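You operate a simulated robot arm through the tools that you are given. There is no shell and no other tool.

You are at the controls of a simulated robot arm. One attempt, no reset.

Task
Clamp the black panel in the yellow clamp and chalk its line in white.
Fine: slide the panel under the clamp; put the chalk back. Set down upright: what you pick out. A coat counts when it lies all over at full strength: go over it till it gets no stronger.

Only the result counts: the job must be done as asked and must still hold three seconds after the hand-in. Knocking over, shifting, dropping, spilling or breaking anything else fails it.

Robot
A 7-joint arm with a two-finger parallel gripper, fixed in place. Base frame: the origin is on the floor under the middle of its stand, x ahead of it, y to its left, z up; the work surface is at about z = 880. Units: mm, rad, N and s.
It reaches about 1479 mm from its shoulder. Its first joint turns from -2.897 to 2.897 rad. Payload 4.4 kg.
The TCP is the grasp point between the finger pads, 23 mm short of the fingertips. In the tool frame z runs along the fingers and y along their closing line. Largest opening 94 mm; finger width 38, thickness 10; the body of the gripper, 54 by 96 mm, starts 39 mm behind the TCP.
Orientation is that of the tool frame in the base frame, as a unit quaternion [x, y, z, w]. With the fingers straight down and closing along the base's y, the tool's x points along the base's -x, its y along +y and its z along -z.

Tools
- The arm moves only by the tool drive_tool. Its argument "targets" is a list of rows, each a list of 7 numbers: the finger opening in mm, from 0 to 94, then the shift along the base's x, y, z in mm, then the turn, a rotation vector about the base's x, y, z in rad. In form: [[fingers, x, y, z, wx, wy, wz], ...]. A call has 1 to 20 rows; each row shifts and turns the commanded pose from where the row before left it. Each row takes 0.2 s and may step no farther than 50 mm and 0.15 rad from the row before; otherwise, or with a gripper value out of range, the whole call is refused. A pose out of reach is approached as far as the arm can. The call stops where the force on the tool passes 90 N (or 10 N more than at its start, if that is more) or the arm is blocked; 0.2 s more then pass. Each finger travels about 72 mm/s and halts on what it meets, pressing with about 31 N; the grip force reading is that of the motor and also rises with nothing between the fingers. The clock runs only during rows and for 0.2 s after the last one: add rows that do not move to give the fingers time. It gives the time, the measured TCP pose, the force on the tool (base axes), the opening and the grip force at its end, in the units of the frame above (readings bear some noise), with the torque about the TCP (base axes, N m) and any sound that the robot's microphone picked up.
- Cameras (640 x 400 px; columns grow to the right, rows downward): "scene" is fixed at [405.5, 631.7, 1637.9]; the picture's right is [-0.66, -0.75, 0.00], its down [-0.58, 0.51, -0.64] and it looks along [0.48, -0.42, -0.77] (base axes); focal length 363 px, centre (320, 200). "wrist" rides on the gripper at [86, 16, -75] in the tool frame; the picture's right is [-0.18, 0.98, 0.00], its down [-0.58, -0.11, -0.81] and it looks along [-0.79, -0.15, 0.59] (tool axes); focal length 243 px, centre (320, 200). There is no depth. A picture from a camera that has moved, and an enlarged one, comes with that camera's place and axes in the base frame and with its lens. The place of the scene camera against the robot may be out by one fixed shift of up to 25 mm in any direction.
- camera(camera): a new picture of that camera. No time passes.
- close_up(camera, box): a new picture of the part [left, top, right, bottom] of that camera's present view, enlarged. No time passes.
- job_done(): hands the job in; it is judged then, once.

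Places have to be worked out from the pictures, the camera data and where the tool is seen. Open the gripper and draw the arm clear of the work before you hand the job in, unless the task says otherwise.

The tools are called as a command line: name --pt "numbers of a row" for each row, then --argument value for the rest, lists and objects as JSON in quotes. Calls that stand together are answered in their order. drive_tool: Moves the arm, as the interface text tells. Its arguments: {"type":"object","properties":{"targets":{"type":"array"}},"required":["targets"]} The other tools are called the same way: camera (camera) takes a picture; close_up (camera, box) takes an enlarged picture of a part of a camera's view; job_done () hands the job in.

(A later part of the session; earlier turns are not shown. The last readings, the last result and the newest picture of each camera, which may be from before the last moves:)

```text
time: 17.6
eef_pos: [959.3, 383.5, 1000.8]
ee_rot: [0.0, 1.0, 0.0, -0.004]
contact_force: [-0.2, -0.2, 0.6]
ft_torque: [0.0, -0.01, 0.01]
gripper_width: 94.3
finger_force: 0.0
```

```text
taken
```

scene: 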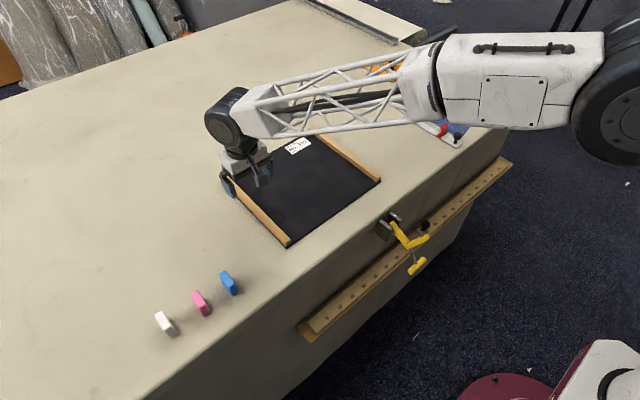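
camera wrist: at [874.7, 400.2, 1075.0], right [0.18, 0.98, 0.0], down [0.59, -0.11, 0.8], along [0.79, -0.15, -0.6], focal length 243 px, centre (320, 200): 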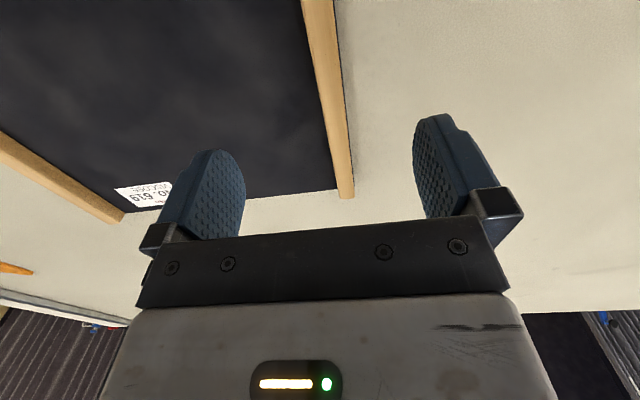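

The batten's centre is at y≈386, nearly between the fingers. I'll descend to straddle it, fingertips just above the panel.

drive_tool --pt "94 0 2 -30 0 0 0" --pt "94 0 0 -30 0 0 0" --pt "94 0 0 -15 0 0 0" --pt "94 0 0 -8 0 0 0" --pt "94 0 0 -4 0 0 0" --pt "94 0 0 0 0 0 0"

camera --camera "wrist"

close_up --camera "scene" --box '[200, 130, 300, 210]'

```text
time: 19.0
eef_pos: [958.4, 385.3, 913.5]
ee_rot: [-0.001, 1.0, 0.001, -0.003]
contact_force: [-0.2, 0.6, 0.9]
ft_torque: [-0.01, 0.02, -0.02]
gripper_width: 94.0
finger_force: 0.2
```

```text
taken
camera wrist: at [873.3, 402.5, 988.5], right [0.18, 0.98, 0.0], down [0.58, -0.11, 0.8], along [0.79, -0.15, -0.6], focal length 243 px, centre (320, 200)
```

wrist: 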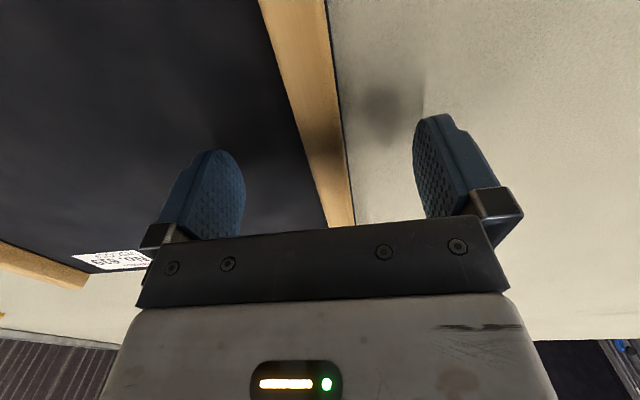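

```text
5.00 times, centred on (250, 170) of scene
camera zoom: at [405.5, 631.7, 1637.9], right [-0.66, -0.75, 0.0], down [-0.58, 0.51, -0.64], along [0.48, -0.42, -0.77], focal length 1814 px, centre (670, 350)
```

zoom: 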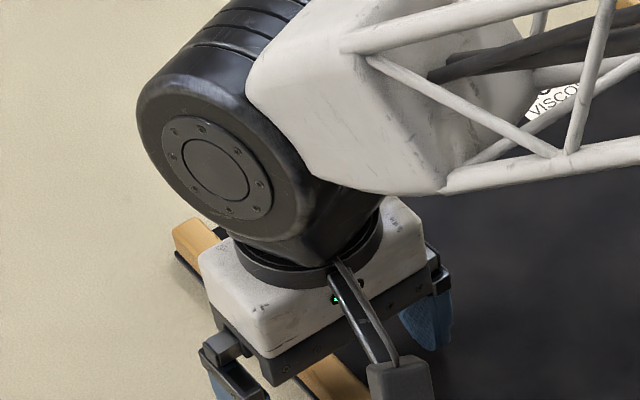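

The batten lies between the fingers with no contact yet. I'll close onto it.

drive_tool --pt "50 0 0 0 0 0 0" --pt "0 0 0 0 0 0 0" --pt "0 0 0 0 0 0 0" --pt "0 0 0 0 0 0 0" --pt "0 0 0 0 0 0 0"

camera --camera "wrist"

```text
time: 20.2
eef_pos: [958.2, 386.6, 913.6]
ee_rot: [0.0, 1.0, 0.0, -0.003]
contact_force: [-1.2, 3.0, 1.8]
ft_torque: [0.03, 0.09, 0.03]
gripper_width: 18.0
finger_force: 31.0
```

```text
taken
camera wrist: at [873.3, 402.6, 988.7], right [0.18, 0.98, 0.0], down [0.58, -0.11, 0.8], along [0.79, -0.15, -0.59], focal length 243 px, centre (320, 200)
```

wrist: 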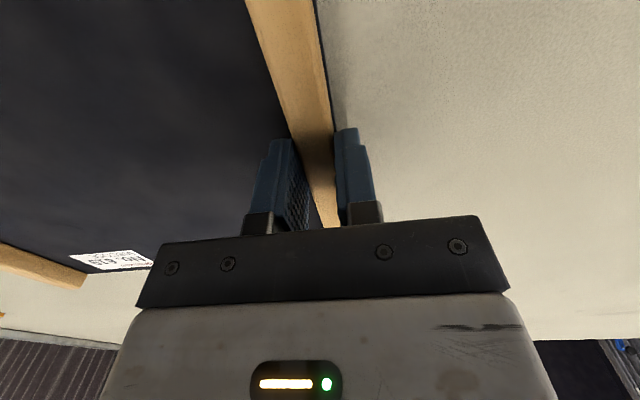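

Gripped at 18 mm. I'll try tilting the panel up gently about its opposite edge (which stays on the table) to feel its weight and eventually look at its underside.

drive_tool --pt "0 0 -5.0 32.4 0.1 0 0" --pt "0 0 -8.2 31.8 0.1 0 0" --pt "0 0 0 0 0 0 0"

camera --camera "scene"

camera --camera "wrist"

```text
time: 21.0
eef_pos: [959.3, 373.5, 977.6]
ee_rot: [0.0, 0.995, 0.1, -0.002]
contact_force: [0.2, 0.7, -2.5]
ft_torque: [0.09, 0.26, 0.04]
gripper_width: 17.7
finger_force: 30.2
```

```text
taken
```

scene: 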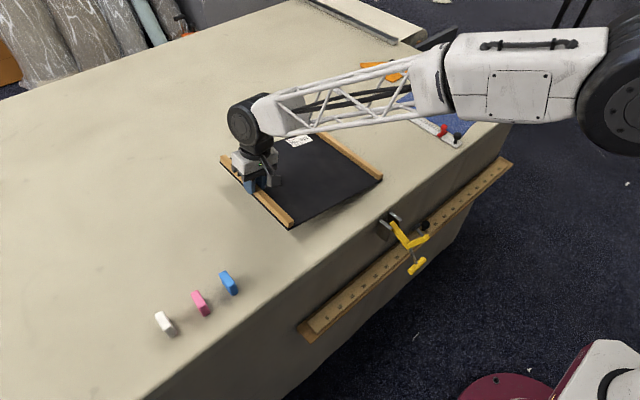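

```text
taken
camera wrist: at [873.8, 373.7, 1053.7], right [0.18, 0.96, 0.2], down [0.59, -0.27, 0.77], along [0.79, -0.03, -0.61], focal length 243 px, centre (320, 200)
```

wrist: 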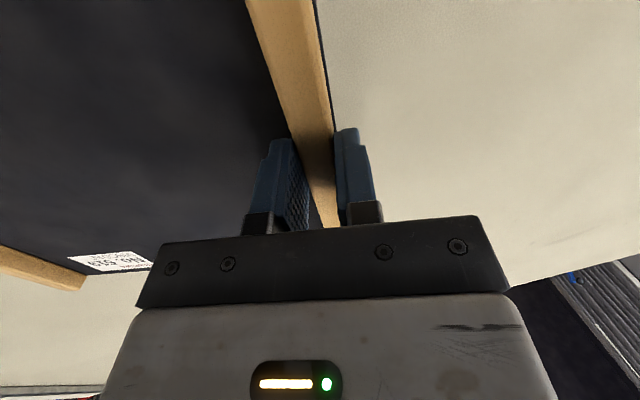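

It lifts easily (~2.5 N, so the panel weighs ~0.5 kg) and pivots on its other edge. I'll keep tilting it up to near vertical so the scene camera can see the underside.

drive_tool --pt "0 0 -11.3 30.8 0.1 0 0" --pt "0 0 -14.4 29.5 0.1 0 0" --pt "0 0 -17.2 28.0 0.1 0 0" --pt "0 0 -20.0 26.0 0.1 0 0" --pt "0 0 -22.3 24.0 0.1 0 0" --pt "0 0 0 0 0 0 0"

camera --camera "scene"

```text
time: 22.4
eef_pos: [957.7, 288.3, 1116.3]
ee_rot: [-0.001, 0.939, 0.344, -0.002]
contact_force: [1.5, 2.5, 0.4]
ft_torque: [-0.12, 0.23, 0.01]
gripper_width: 17.6
finger_force: 31.3
```

```text
taken
```

scene: 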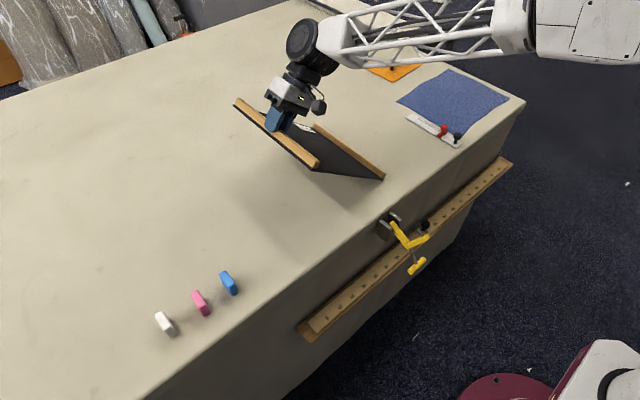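

The panel is at 40° and stable. Continuing the tilt to about 75–80° to expose the underside.

drive_tool --pt "0 0 -24.8 21.6 0.1 0 0" --pt "0 0 -26.7 19.0 0.1 0 0" --pt "0 0 -28.5 16.3 0.1 0 0" --pt "0 0 -30.0 13.3 0.1 0 0" --pt "0 0 -31.1 10.3 0.1 0 0" --pt "0 0 -32.1 7.1 0.1 0 0" --pt "0 0 0 0 0 0 0"

camera --camera "scene"

close_up --camera "scene" --box '[240, 50, 420, 200]'

```text
time: 24.0
eef_pos: [961.4, 115.8, 1205.1]
ee_rot: [-0.001, 0.795, 0.606, -0.001]
contact_force: [6.7, 4.5, 20.3]
ft_torque: [-0.04, 0.24, -0.03]
gripper_width: 18.0
finger_force: 30.1
```

```text
taken
```

scene: 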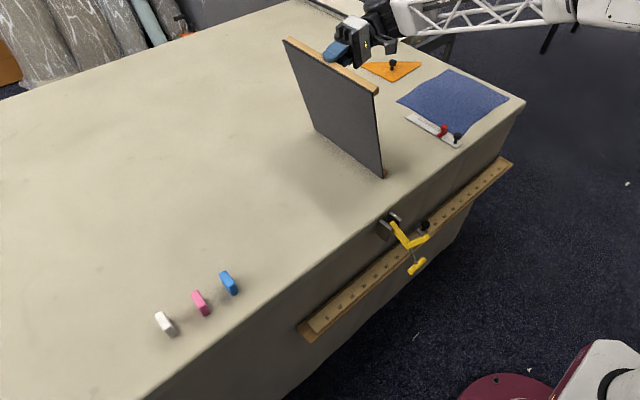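

```text
2.67 times, centred on (330, 125) of scene
camera zoom: at [405.5, 631.7, 1637.9], right [-0.66, -0.75, 0.0], down [-0.58, 0.51, -0.64], along [0.48, -0.42, -0.77], focal length 968 px, centre (293, 400)
```

zoom: 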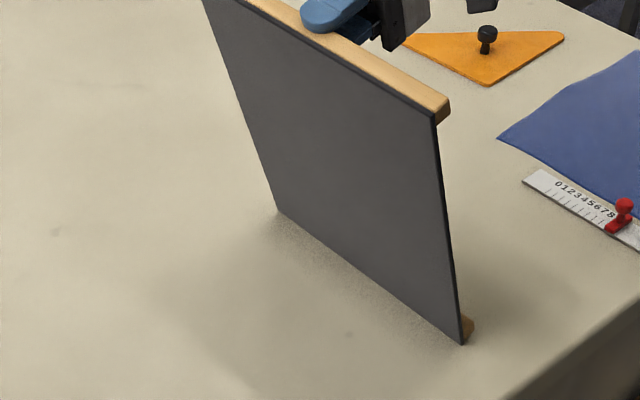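

The underside is visible now; it looks plain grey too. I'll enlarge it to check thoroughly.

close_up --camera "scene" --box '[280, 40, 390, 115]'

close_up --camera "scene" --box '[300, 100, 400, 180]'

camera --camera "wrist"

```text
5.33 times, centred on (335, 78) of scene
camera zoom: at [405.5, 631.7, 1637.9], right [-0.66, -0.75, 0.0], down [-0.58, 0.51, -0.64], along [0.48, -0.42, -0.77], focal length 1935 px, centre (240, 853)
```

zoom: 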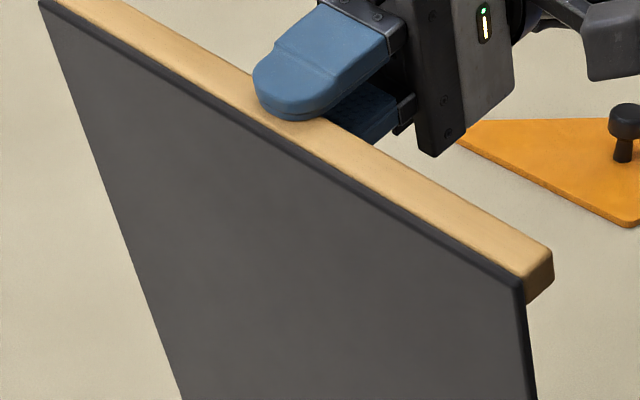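

```text
5.00 times, centred on (350, 140) of scene
camera zoom: at [405.5, 631.7, 1637.9], right [-0.66, -0.75, 0.0], down [-0.58, 0.51, -0.64], along [0.48, -0.42, -0.77], focal length 1814 px, centre (170, 500)
```

zoom: 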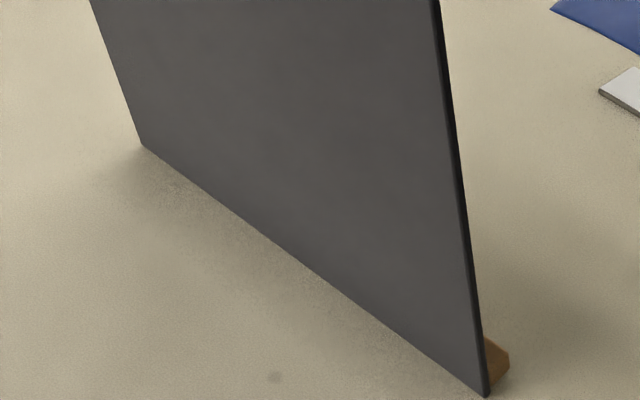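

```text
taken
camera wrist: at [875.0, 47.1, 1240.6], right [0.18, 0.26, 0.95], down [0.58, -0.8, 0.11], along [0.79, 0.53, -0.3], focal length 243 px, centre (320, 200)
```

wrist: 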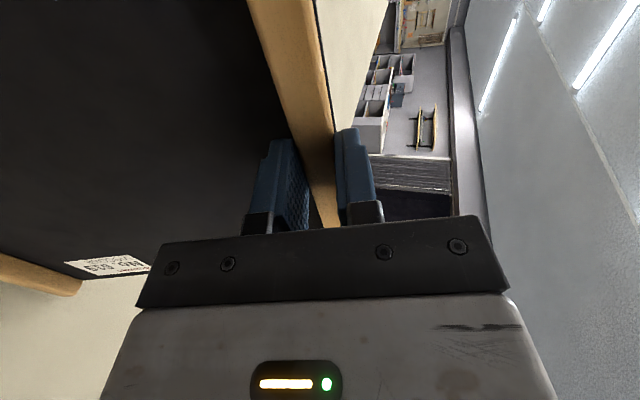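

The underside is plain as well. The wrist camera happens to see a pinboard on the wall – I'll enlarge that, it may tell what the panel's line is.

close_up --camera "wrist" --box '[370, 0, 460, 60]'

close_up --camera "wrist" --box '[340, 30, 460, 200]'

```text
6.67 times, centred on (415, 30) of wrist
camera zoom: at [875.0, 47.1, 1240.6], right [0.18, 0.26, 0.95], down [0.58, -0.8, 0.11], along [0.79, 0.53, -0.3], focal length 1618 px, centre (-313, 1333)
```

zoom: 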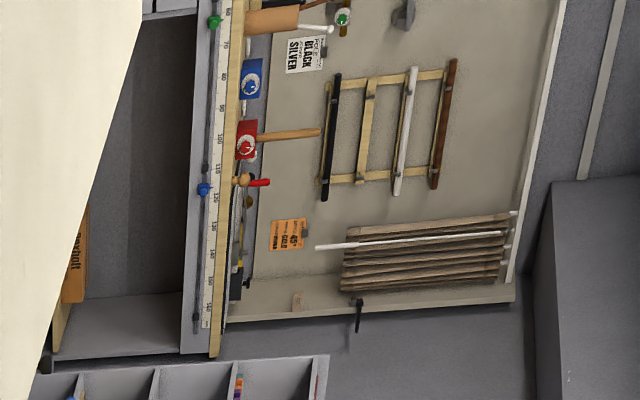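

```text
2.35 times, centred on (400, 115) of wrist
camera zoom: at [875.0, 47.1, 1240.6], right [0.18, 0.26, 0.95], down [0.58, -0.8, 0.11], along [0.79, 0.53, -0.3], focal length 571 px, centre (132, 400)
```

zoom: 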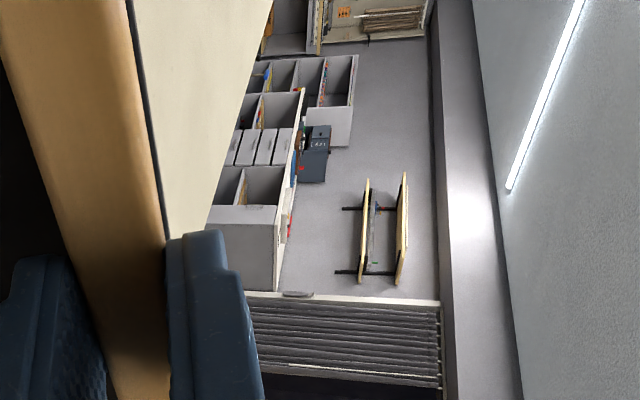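

There are notice cards on that board ("BLACK … SILVER", an orange card). I'll zoom in on the text.

close_up --camera "wrist" --box '[408, 2, 424, 12]'

close_up --camera "wrist" --box '[405, 30, 421, 40]'

close_up --camera "wrist" --box '[395, 0, 445, 50]'

close_up --camera "wrist" --box '[365, 50, 425, 110]'

```text
16.00 times, centred on (416, 7) of wrist
camera zoom: at [875.0, 47.1, 1240.6], right [0.18, 0.26, 0.95], down [0.58, -0.8, 0.11], along [0.79, 0.53, -0.3], focal length 3882 px, centre (-1216, 3288)
```

zoom: 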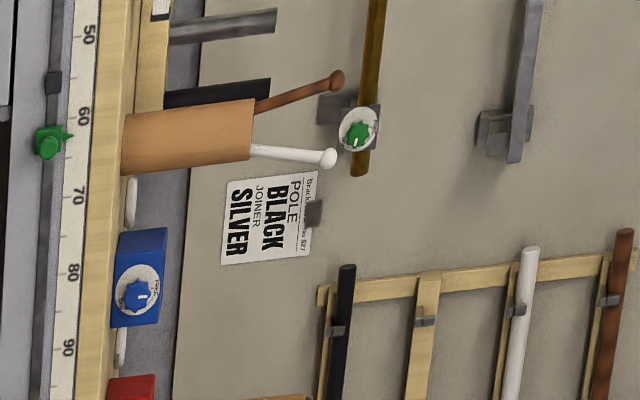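

```text
16.00 times, centred on (413, 35) of wrist
camera zoom: at [875.0, 47.1, 1240.6], right [0.18, 0.26, 0.95], down [0.58, -0.8, 0.11], along [0.79, 0.53, -0.3], focal length 3882 px, centre (-1168, 2840)
```

zoom: 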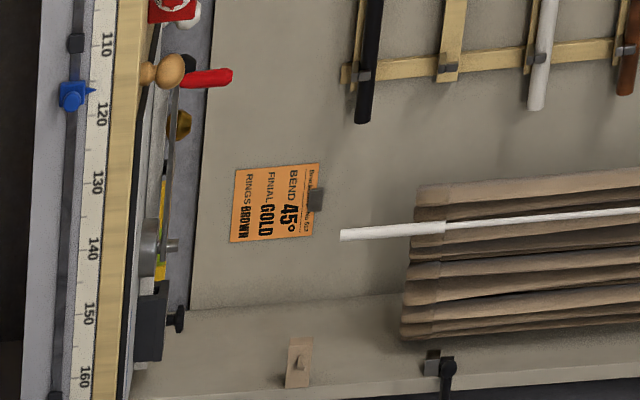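

```text
8.00 times, centred on (420, 25) of wrist
camera zoom: at [875.0, 47.1, 1240.6], right [0.18, 0.26, 0.95], down [0.58, -0.8, 0.11], along [0.79, 0.53, -0.3], focal length 1941 px, centre (-480, 1600)
```

zoom: 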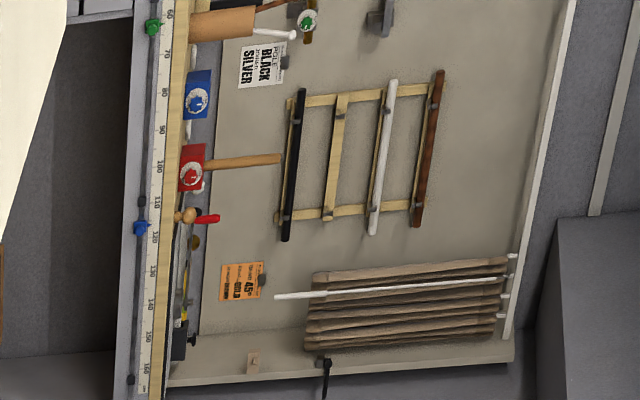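

```text
6.67 times, centred on (395, 80) of wrist
camera zoom: at [875.0, 47.1, 1240.6], right [0.18, 0.26, 0.95], down [0.58, -0.8, 0.11], along [0.79, 0.53, -0.3], focal length 1618 px, centre (-180, 1000)
```

zoom: 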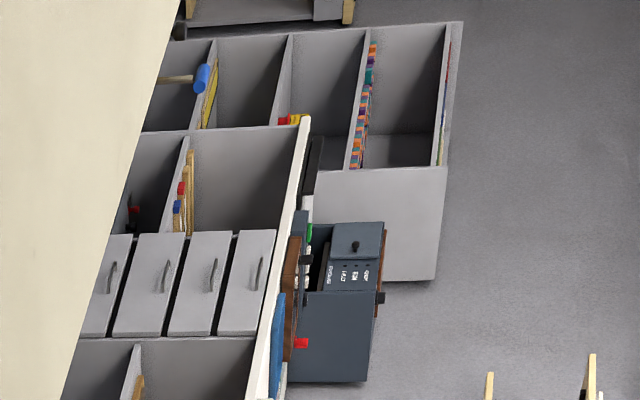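

The room is a curtain workshop with order cards on boards, so the line's place may be specified by a card or gauge elsewhere. I'll lay the panel back down along the same path first, then look around.

drive_tool --pt "0 0 32.1 -7.1 -0.1 0 0" --pt "0 0 31.1 -10.3 -0.1 0 0" --pt "0 0 30.0 -13.3 -0.1 0 0" --pt "0 0 28.5 -16.3 -0.1 0 0" --pt "0 0 26.7 -19.0 -0.1 0 0" --pt "0 0 24.8 -21.6 -0.1 0 0" --pt "0 0 22.3 -24.0 -0.1 0 0" --pt "0 0 20.0 -26.0 -0.1 0 0" --pt "0 0 17.2 -28.0 -0.1 0 0" --pt "0 0 14.4 -29.5 -0.1 0 0" --pt "0 0 11.3 -30.8 -0.1 0 0" --pt "0 0 8.2 -31.8 -0.1 0 0" --pt "0 0 5.0 -31.0 -0.1 0 0" --pt "0 0 0 0 0 0 0"

camera --camera "scene"

```text
time: 27.0
eef_pos: [960.1, 385.8, 915.8]
ee_rot: [0.0, 1.0, -0.001, -0.002]
contact_force: [1.4, -2.2, 2.2]
ft_torque: [-0.24, 0.88, 0.11]
gripper_width: 17.7
finger_force: 30.7
```

```text
taken
```

scene: 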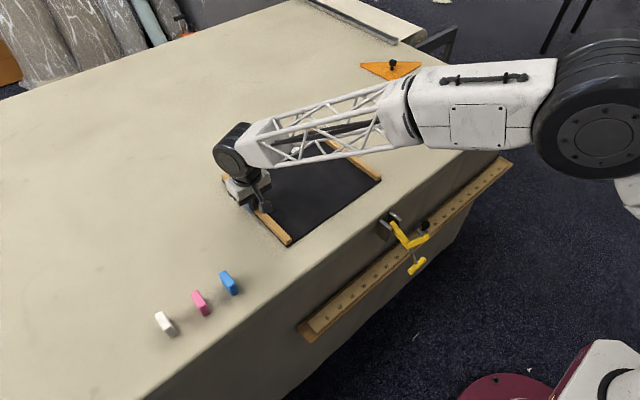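

The panel is flat again at its original spot. I'll release it, raise the arm, and level the wrist camera to look around the room for a card about No. 619.

drive_tool --pt "60 0 0 0 0 0 0" --pt "94 0 0 0 0 0 0" --pt "94 0 0 0 0 0 0" --pt "94 0 0 20 0 0 0" --pt "94 0 0 40 0 0 0" --pt "94 -20 -10 40 0 0 0" --pt "94 -30 -20 30 0 -0.1 0" --pt "94 -30 -20 30 0 -0.1 0" --pt "94 -30 -20 30 0 -0.1 0" --pt "94 -30 -20 30 0 -0.1 0" --pt "94 -20 -20 30 0 -0.1 0" --pt "94 0 0 30 0 -0.1 0" --pt "94 0 0 30 0 0 0" --pt "94 0 0 0 0 0 0"

camera --camera "wrist"

camera --camera "scene"

```text
time: 30.0
eef_pos: [798.6, 276.4, 1223.1]
ee_rot: [0.0, 0.956, 0.0, 0.293]
contact_force: [0.8, -0.5, 0.7]
ft_torque: [-0.01, 0.03, 0.01]
gripper_width: 94.2
finger_force: 0.0
```

```text
taken
camera wrist: at [686.3, 293.1, 1236.6], right [0.15, 0.98, 0.1], down [0.03, -0.11, 0.99], along [0.99, -0.15, -0.04], focal length 243 px, centre (320, 200)
```

wrist: 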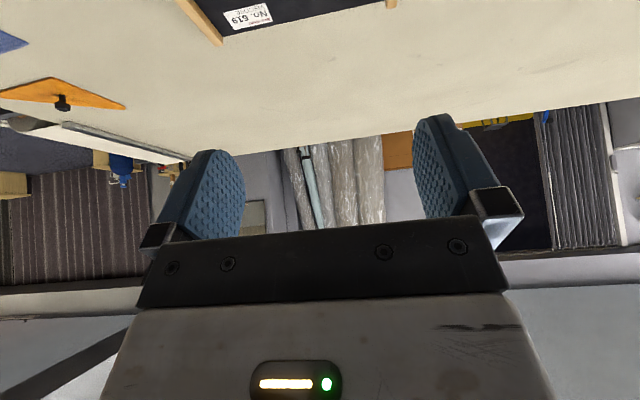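

```text
taken
```

scene: 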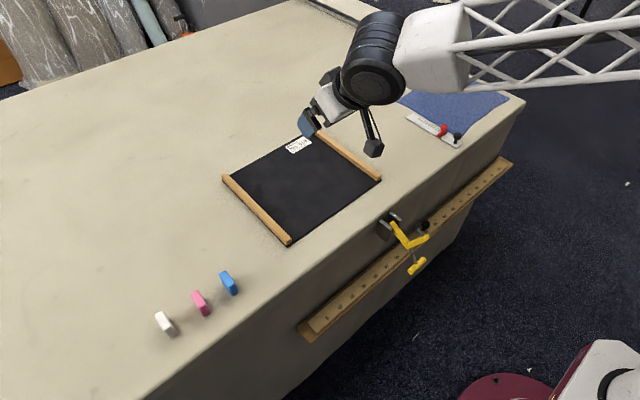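

I'll tilt the view up a bit more and sweep around the room.

drive_tool --pt "0 0 0 20 0 -0.13 0" --pt "0 0 0 20 0 -0.13 0" --pt "0 0 0 0 0 -0.13 0" --pt "0 0 0 0 0 0 0" --pt "0 0 0 0 0 0 0"

camera --camera "wrist"

drive_tool --pt "0 0 0 0 0 0 0.14" --pt "0 0 0 0 0 0 0.14" --pt "0 0 0 0 0 0 0.14" --pt "0 0 0 0 0 0 0.14" --pt "0 0 0 0 0 0 0.14" --pt "0 0 0 0 0 0 0.14" --pt "0 0 0 0 0 0 0.14" --pt "0 0 0 0 0 0 0.14" --pt "0 0 0 0 0 0 0.14" --pt "0 0 0 0 0 0 0"

camera --camera "wrist"

```text
time: 31.2
eef_pos: [799.3, 277.1, 1264.6]
ee_rot: [0.0, 0.881, 0.0, 0.473]
contact_force: [0.2, -0.7, -0.1]
ft_torque: [0.02, -0.01, -0.01]
gripper_width: 0.0
finger_force: 31.2
```

```text
taken
camera wrist: at [690.0, 293.4, 1232.3], right [0.1, 0.98, 0.15], down [-0.35, -0.11, 0.93], along [0.93, -0.15, 0.33], focal length 243 px, centre (320, 200)
```

wrist: 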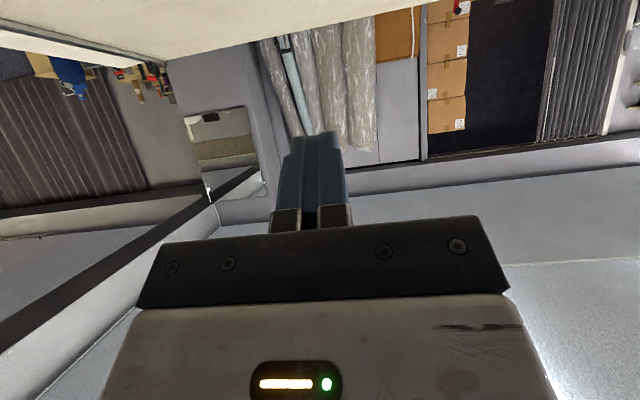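

```text
time: 33.4
eef_pos: [799.4, 277.0, 1264.1]
ee_rot: [-0.497, 0.73, 0.265, 0.387]
contact_force: [0.9, -0.4, 1.2]
ft_torque: [0.01, 0.0, -0.01]
gripper_width: 0.0
finger_force: 31.0
out of reach, approached as far as the arm can: row 3
```

```text
taken
camera wrist: at [744.8, 180.1, 1234.7], right [-0.88, 0.45, 0.15], down [-0.02, -0.36, 0.93], along [0.48, 0.82, 0.32], focal length 243 px, centre (320, 200)
```

wrist: 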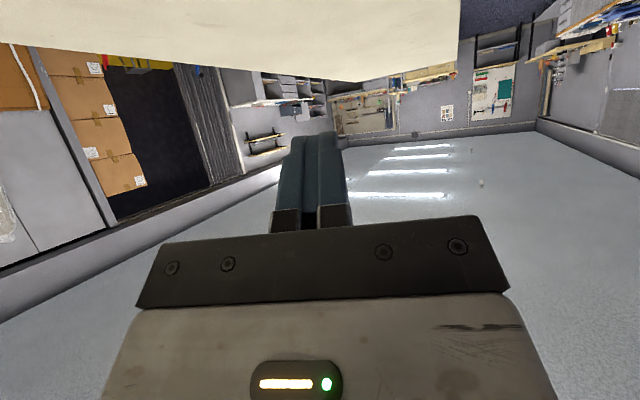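

There are notices on the +y wall. I'll enlarge them.

close_up --camera "wrist" --box '[436, 100, 460, 125]'

close_up --camera "wrist" --box '[460, 40, 560, 130]'

close_up --camera "wrist" --box '[320, 60, 460, 150]'

close_up --camera "wrist" --box '[530, 0, 640, 140]'

close_up --camera "wrist" --box '[40, 40, 180, 220]'

```text
16.00 times, centred on (448, 112) of wrist
camera zoom: at [744.8, 180.1, 1234.7], right [-0.88, 0.45, 0.15], down [-0.02, -0.36, 0.93], along [0.48, 0.82, 0.32], focal length 3882 px, centre (-1728, 1600)
```

zoom: 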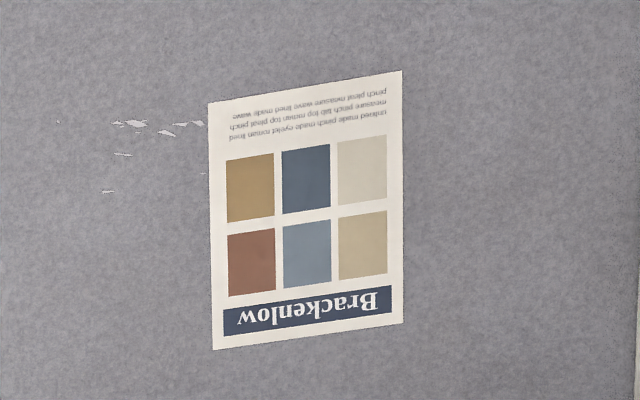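

```text
4.44 times, centred on (510, 85) of wrist
camera zoom: at [744.8, 180.1, 1234.7], right [-0.88, 0.45, 0.15], down [-0.02, -0.36, 0.93], along [0.48, 0.82, 0.32], focal length 1078 px, centre (-524, 711)
```

zoom: 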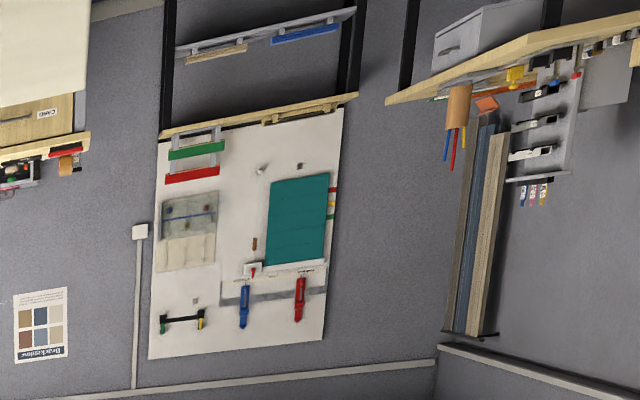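

```text
4.44 times, centred on (390, 105) of wrist
camera zoom: at [744.8, 180.1, 1234.7], right [-0.88, 0.45, 0.15], down [-0.02, -0.36, 0.93], along [0.48, 0.82, 0.32], focal length 1078 px, centre (9, 622)
```

zoom: 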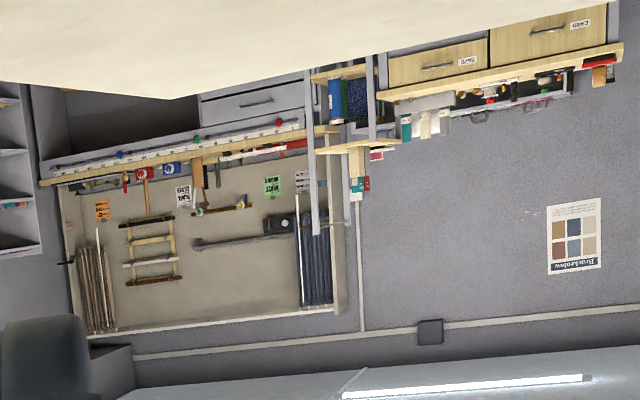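

```text
2.86 times, centred on (585, 70) of wrist
camera zoom: at [744.8, 180.1, 1234.7], right [-0.88, 0.45, 0.15], down [-0.02, -0.36, 0.93], along [0.48, 0.82, 0.32], focal length 693 px, centre (-437, 571)
```

zoom: 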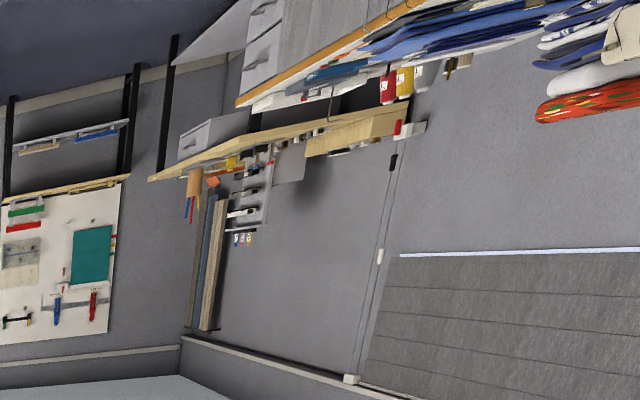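

```text
2.22 times, centred on (110, 130) of wrist
camera zoom: at [744.8, 180.1, 1234.7], right [-0.88, 0.45, 0.15], down [-0.02, -0.36, 0.93], along [0.48, 0.82, 0.32], focal length 539 px, centre (787, 356)
```

zoom: 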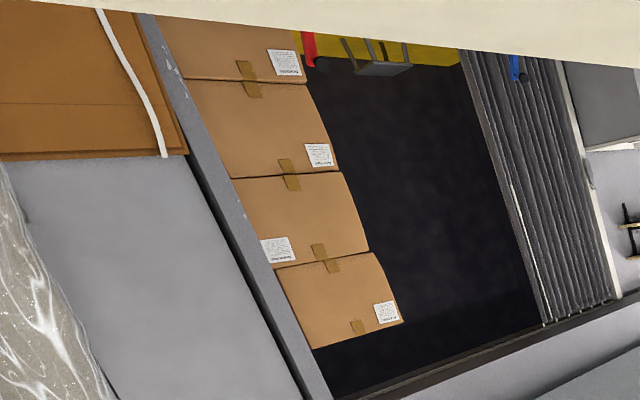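

Several order cards hang on the pole board. I'll read each of them closely.

close_up --camera "wrist" --box '[352, 98, 366, 110]'

close_up --camera "wrist" --box '[372, 96, 392, 108]'

close_up --camera "wrist" --box '[334, 101, 348, 113]'

close_up --camera "wrist" --box '[390, 80, 460, 120]'

close_up --camera "wrist" --box '[480, 70, 530, 120]'

close_up --camera "wrist" --box '[560, 30, 620, 90]'

```text
16.00 times, centred on (359, 104) of wrist
camera zoom: at [744.8, 180.1, 1234.7], right [-0.88, 0.45, 0.15], down [-0.02, -0.36, 0.93], along [0.48, 0.82, 0.32], focal length 3882 px, centre (-304, 1736)
```

zoom: 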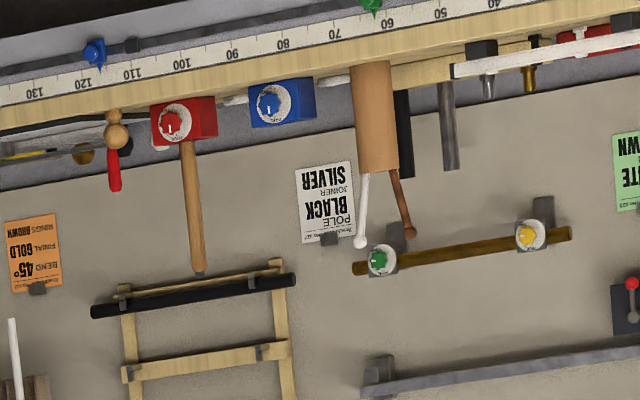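

```text
16.00 times, centred on (382, 102) of wrist
camera zoom: at [744.8, 180.1, 1234.7], right [-0.88, 0.45, 0.15], down [-0.02, -0.36, 0.93], along [0.48, 0.82, 0.32], focal length 3882 px, centre (-672, 1768)
```

zoom: 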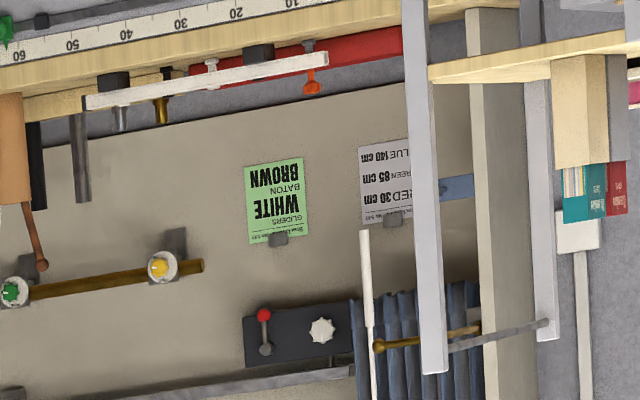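

```text
16.00 times, centred on (341, 107) of wrist
camera zoom: at [744.8, 180.1, 1234.7], right [-0.88, 0.45, 0.15], down [-0.02, -0.36, 0.93], along [0.48, 0.82, 0.32], focal length 3882 px, centre (-16, 1688)
```

zoom: 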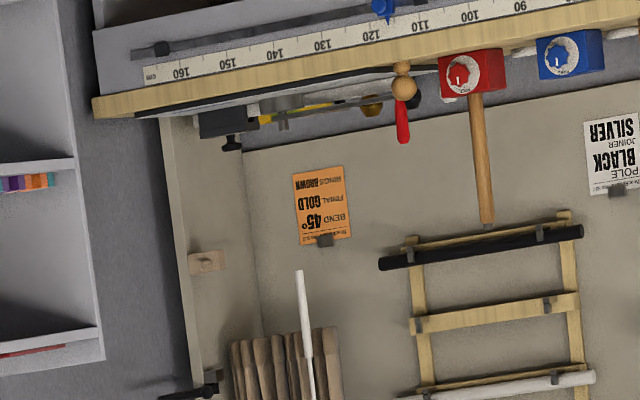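

```text
9.14 times, centred on (425, 100) of wrist
camera zoom: at [744.8, 180.1, 1234.7], right [-0.88, 0.45, 0.15], down [-0.02, -0.36, 0.93], along [0.48, 0.82, 0.32], focal length 2218 px, centre (-640, 1114)
```

zoom: 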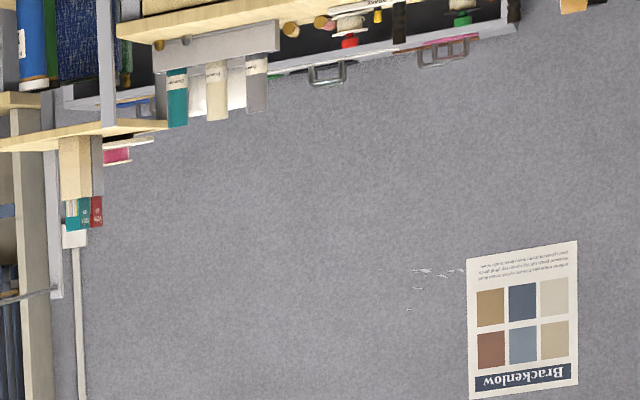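

```text
8.00 times, centred on (505, 95) of wrist
camera zoom: at [744.8, 180.1, 1234.7], right [-0.88, 0.45, 0.15], down [-0.02, -0.36, 0.93], along [0.48, 0.82, 0.32], focal length 1941 px, centre (-1160, 1040)
```

zoom: 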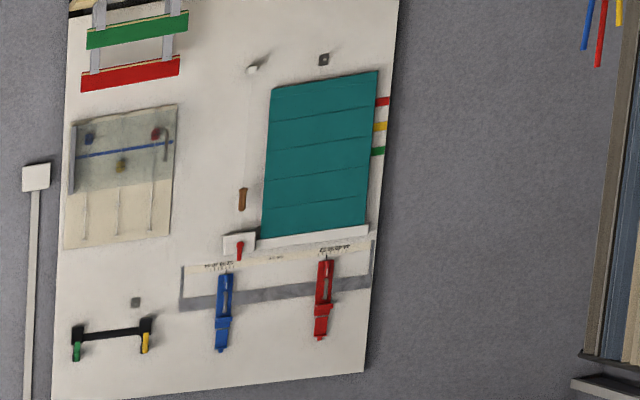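

```text
6.67 times, centred on (590, 60) of wrist
camera zoom: at [744.8, 180.1, 1234.7], right [-0.88, 0.45, 0.15], down [-0.02, -0.36, 0.93], along [0.48, 0.82, 0.32], focal length 1618 px, centre (-1480, 1133)
```

zoom: 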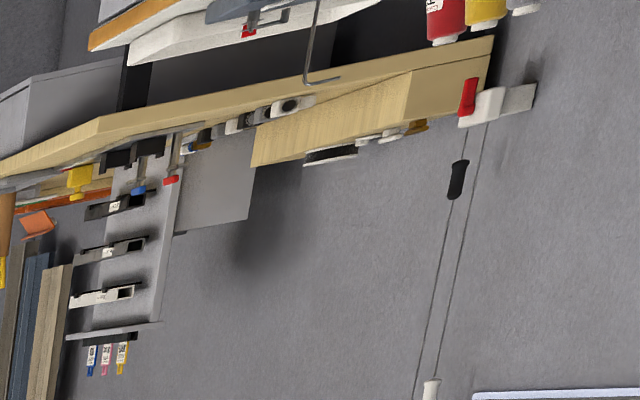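

The boards carry cards for other stations' jobs. I'll sweep the view to the other side (−y) to look for one that belongs to this table and to No. 619.

drive_tool --pt "0 -10 -10 0 0 0 -0.14" --pt "0 -10 -10 0 0 0 -0.14" --pt "0 -10 -10 0 0 0 -0.14" --pt "0 -10 -10 0 0 0 -0.14" --pt "0 -10 -10 0 0 0 -0.14" --pt "0 -10 -10 0 0 0 -0.14" --pt "0 -10 -10 0 0 0 -0.14" --pt "0 -10 -10 0 0 0 -0.14" --pt "0 -10 -10 0 0 0 -0.14" --pt "0 0 0 0 0 0 -0.14" --pt "0 0 0 0 0 0 -0.14" --pt "0 0 0 0 0 0 -0.14" --pt "0 0 0 0 0 0 -0.14" --pt "0 0 0 0 0 0 -0.14" --pt "0 0 0 0 0 0 0"

camera --camera "wrist"

```text
time: 36.6
eef_pos: [713.2, 190.2, 1263.4]
ee_rot: [0.308, 0.83, -0.161, 0.436]
contact_force: [-0.3, -0.4, -0.6]
ft_torque: [0.01, -0.03, -0.02]
gripper_width: 0.3
finger_force: 31.2
out of reach, approached as far as the arm can: row 7
```

```text
taken
camera wrist: at [640.2, 274.9, 1234.5], right [0.72, 0.68, 0.15], down [-0.32, 0.13, 0.94], along [0.61, -0.72, 0.32], focal length 243 px, centre (320, 200)
```

wrist: 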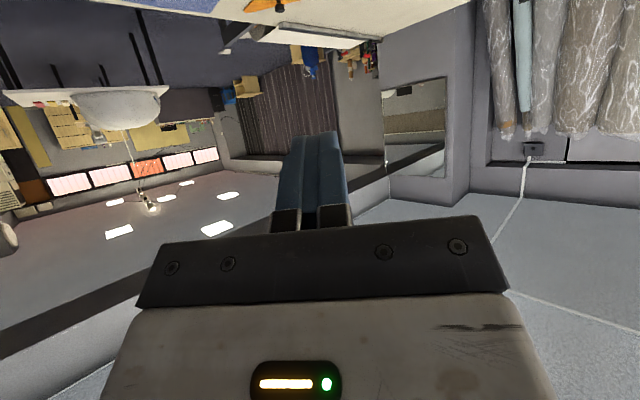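

There's another board with papers and a row of lit displays toward −y. I'll enlarge those.

close_up --camera "wrist" --box '[0, 80, 230, 220]'

close_up --camera "wrist" --box '[30, 95, 110, 150]'

close_up --camera "wrist" --box '[380, 70, 460, 190]'

close_up --camera "wrist" --box '[330, 30, 390, 90]'

close_up --camera "wrist" --box '[200, 30, 340, 130]'

```text
2.78 times, centred on (115, 150) of wrist
camera zoom: at [640.2, 274.9, 1234.5], right [0.72, 0.68, 0.15], down [-0.32, 0.13, 0.94], along [0.61, -0.72, 0.32], focal length 675 px, centre (890, 339)
```

zoom: 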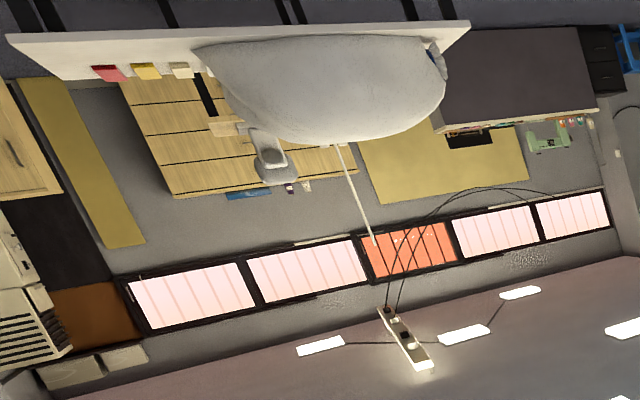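

```text
7.27 times, centred on (70, 122) of wrist
camera zoom: at [640.2, 274.9, 1234.5], right [0.72, 0.68, 0.15], down [-0.32, 0.13, 0.94], along [0.61, -0.72, 0.32], focal length 1764 px, centre (2138, 764)
```

zoom: 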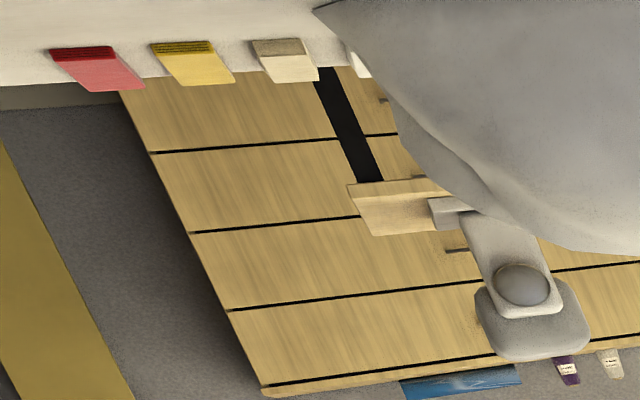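

```text
3.33 times, centred on (420, 130) of wrist
camera zoom: at [640.2, 274.9, 1234.5], right [0.72, 0.68, 0.15], down [-0.32, 0.13, 0.94], along [0.61, -0.72, 0.32], focal length 809 px, centre (-13, 433)
```

zoom: 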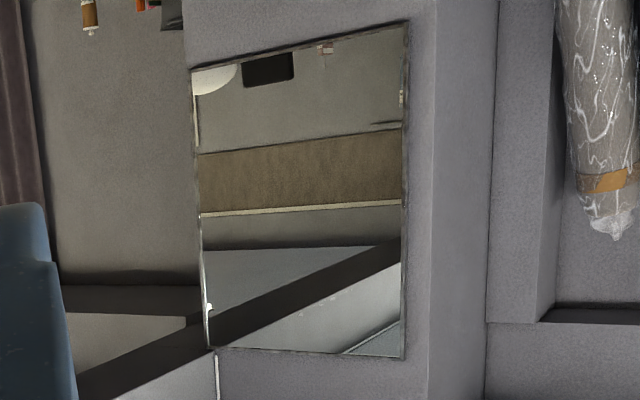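

```text
6.67 times, centred on (360, 60) of wrist
camera zoom: at [640.2, 274.9, 1234.5], right [0.72, 0.68, 0.15], down [-0.32, 0.13, 0.94], along [0.61, -0.72, 0.32], focal length 1618 px, centre (53, 1133)
```

zoom: 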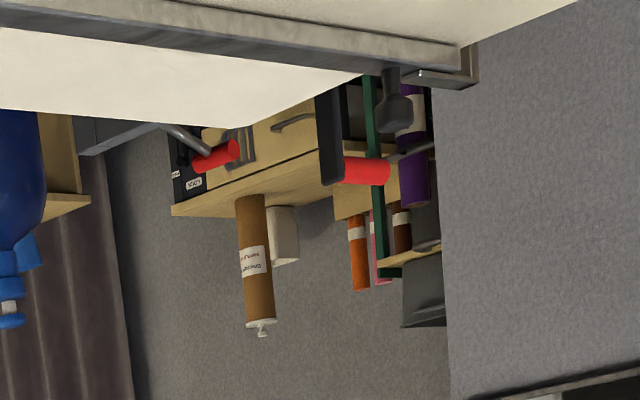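

```text
4.00 times, centred on (270, 80) of wrist
camera zoom: at [640.2, 274.9, 1234.5], right [0.72, 0.68, 0.15], down [-0.32, 0.13, 0.94], along [0.61, -0.72, 0.32], focal length 970 px, centre (520, 680)
```

zoom: 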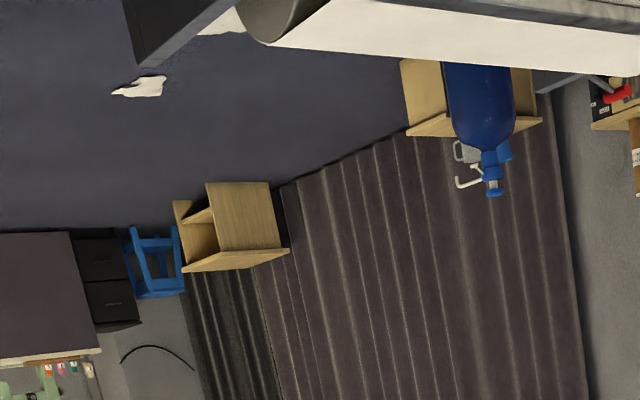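

No card for this panel yet. I'll keep sweeping further around (−y and behind the robot).

drive_tool --pt "0 0 -10 0 0 0 -0.14" --pt "0 0 -10 0 0 0 -0.14" --pt "0 0 -10 0 0 0 -0.14" --pt "0 0 -10 0 0 0 -0.14" --pt "0 0 -10 0 0 0 -0.14" --pt "0 0 -10 0 0 0 -0.14" --pt "0 0 -10 0 0 0 -0.14" --pt "0 0 -10 0 0 0 -0.14" --pt "0 0 0 0 0 0 0"

camera --camera "wrist"

```text
time: 38.6
eef_pos: [713.4, 110.8, 1262.9]
ee_rot: [0.702, 0.54, -0.368, 0.283]
contact_force: [-0.4, -0.1, -0.6]
ft_torque: [0.01, -0.03, 0.03]
gripper_width: 0.0
finger_force: 31.0
```

```text
taken
camera wrist: at [757.5, 213.2, 1234.5], right [0.92, -0.35, 0.15], down [-0.02, 0.35, 0.94], along [-0.38, -0.87, 0.32], focal length 243 px, centre (320, 200)
```

wrist: 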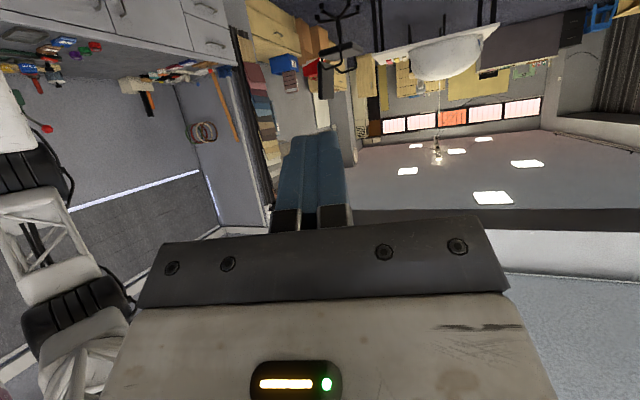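

close_up --camera "wrist" --box '[0, 0, 230, 140]'

close_up --camera "wrist" --box '[200, 20, 380, 150]'

close_up --camera "wrist" --box '[350, 50, 560, 150]'

```text
2.78 times, centred on (115, 70) of wrist
camera zoom: at [757.5, 213.2, 1234.5], right [0.92, -0.35, 0.15], down [-0.02, 0.35, 0.94], along [-0.38, -0.87, 0.32], focal length 675 px, centre (890, 562)
```

zoom: 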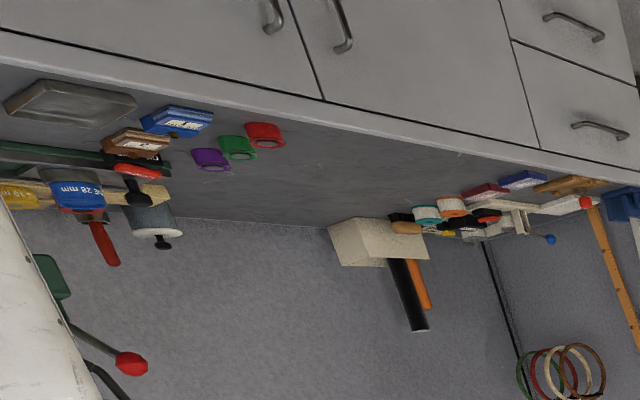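

```text
3.08 times, centred on (290, 85) of wrist
camera zoom: at [757.5, 213.2, 1234.5], right [0.92, -0.35, 0.15], down [-0.02, 0.35, 0.94], along [-0.38, -0.87, 0.32], focal length 746 px, centre (412, 554)
```

zoom: 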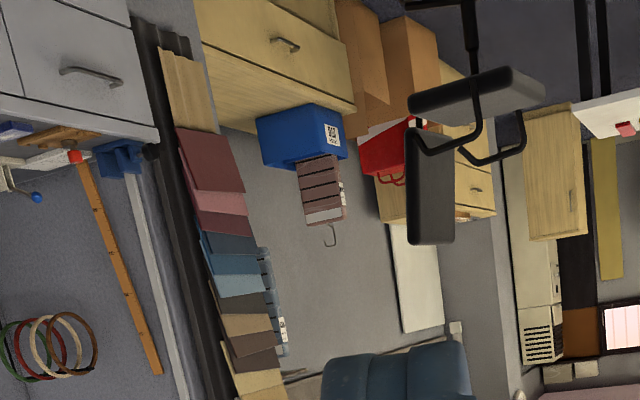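

```text
3.05 times, centred on (455, 100) of wrist
camera zoom: at [757.5, 213.2, 1234.5], right [0.92, -0.35, 0.15], down [-0.02, 0.35, 0.94], along [-0.38, -0.87, 0.32], focal length 739 px, centre (-91, 505)
```

zoom: 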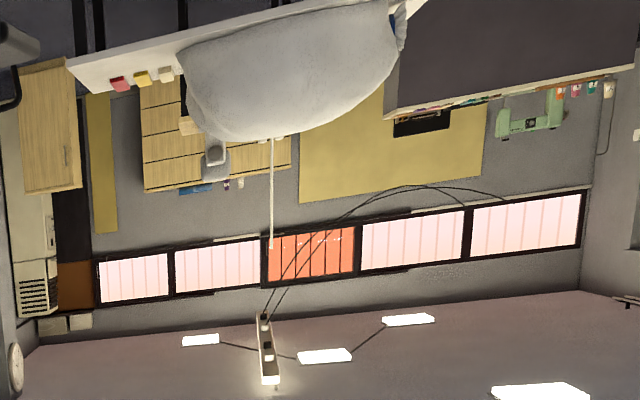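

The room holds nothing about this panel, so the line must be on the panel itself but tone-on-tone. With the arm now clear of it (no shadow), I'll scan the panel again at several magnifications from the scene camera.

close_up --camera "scene" --box '[218, 125, 386, 250]'

close_up --camera "scene" --box '[232, 150, 312, 200]'

close_up --camera "scene" --box '[262, 190, 342, 240]'

close_up --camera "scene" --box '[292, 160, 372, 210]'

close_up --camera "scene" --box '[270, 130, 350, 180]'

```text
3.20 times, centred on (302, 188) of scene
camera zoom: at [405.5, 631.7, 1637.9], right [-0.66, -0.75, 0.0], down [-0.58, 0.51, -0.64], along [0.48, -0.42, -0.77], focal length 1161 px, centre (378, 240)
```

zoom: 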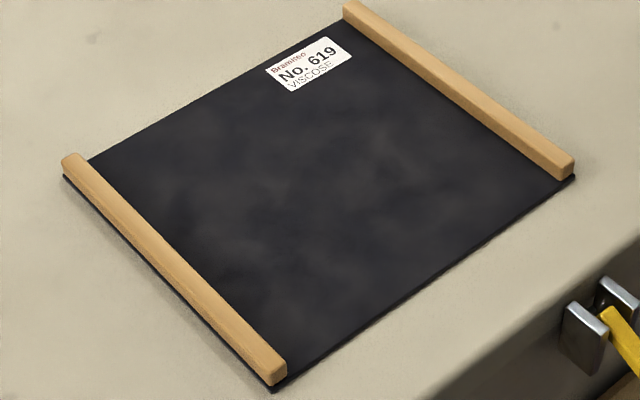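

```text
8.00 times, centred on (272, 175) of scene
camera zoom: at [405.5, 631.7, 1637.9], right [-0.66, -0.75, 0.0], down [-0.58, 0.51, -0.64], along [0.48, -0.42, -0.77], focal length 2903 px, centre (704, 400)
```

zoom: 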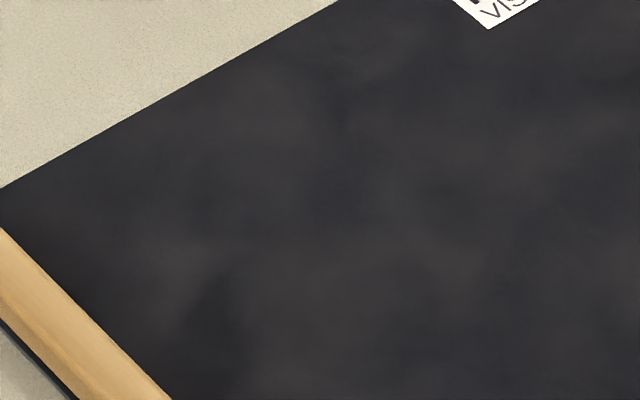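

```text
8.00 times, centred on (302, 215) of scene
camera zoom: at [405.5, 631.7, 1637.9], right [-0.66, -0.75, 0.0], down [-0.58, 0.51, -0.64], along [0.48, -0.42, -0.77], focal length 2903 px, centre (464, 80)
```

zoom: 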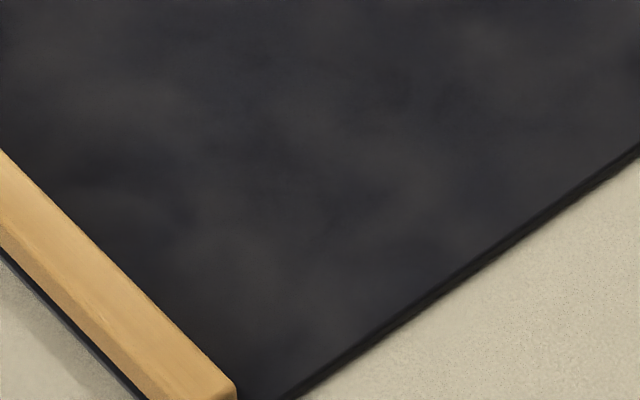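

```text
8.00 times, centred on (332, 185) of scene
camera zoom: at [405.5, 631.7, 1637.9], right [-0.66, -0.75, 0.0], down [-0.58, 0.51, -0.64], along [0.48, -0.42, -0.77], focal length 2903 px, centre (224, 320)
```

zoom: 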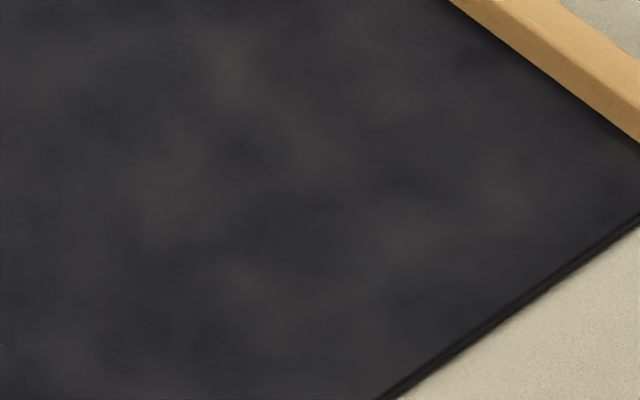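

```text
8.00 times, centred on (310, 155) of scene
camera zoom: at [405.5, 631.7, 1637.9], right [-0.66, -0.75, 0.0], down [-0.58, 0.51, -0.64], along [0.48, -0.42, -0.77], focal length 2903 px, centre (400, 560)
```

zoom: 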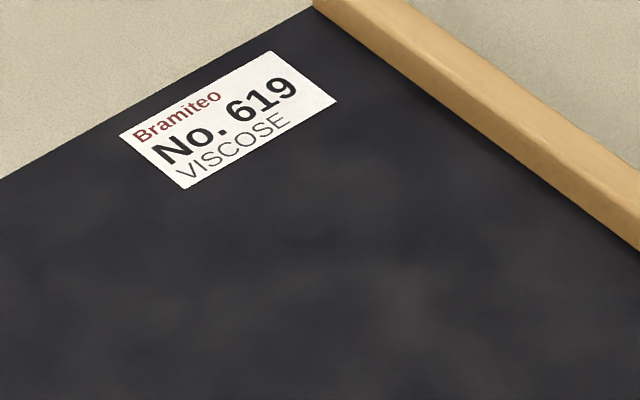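

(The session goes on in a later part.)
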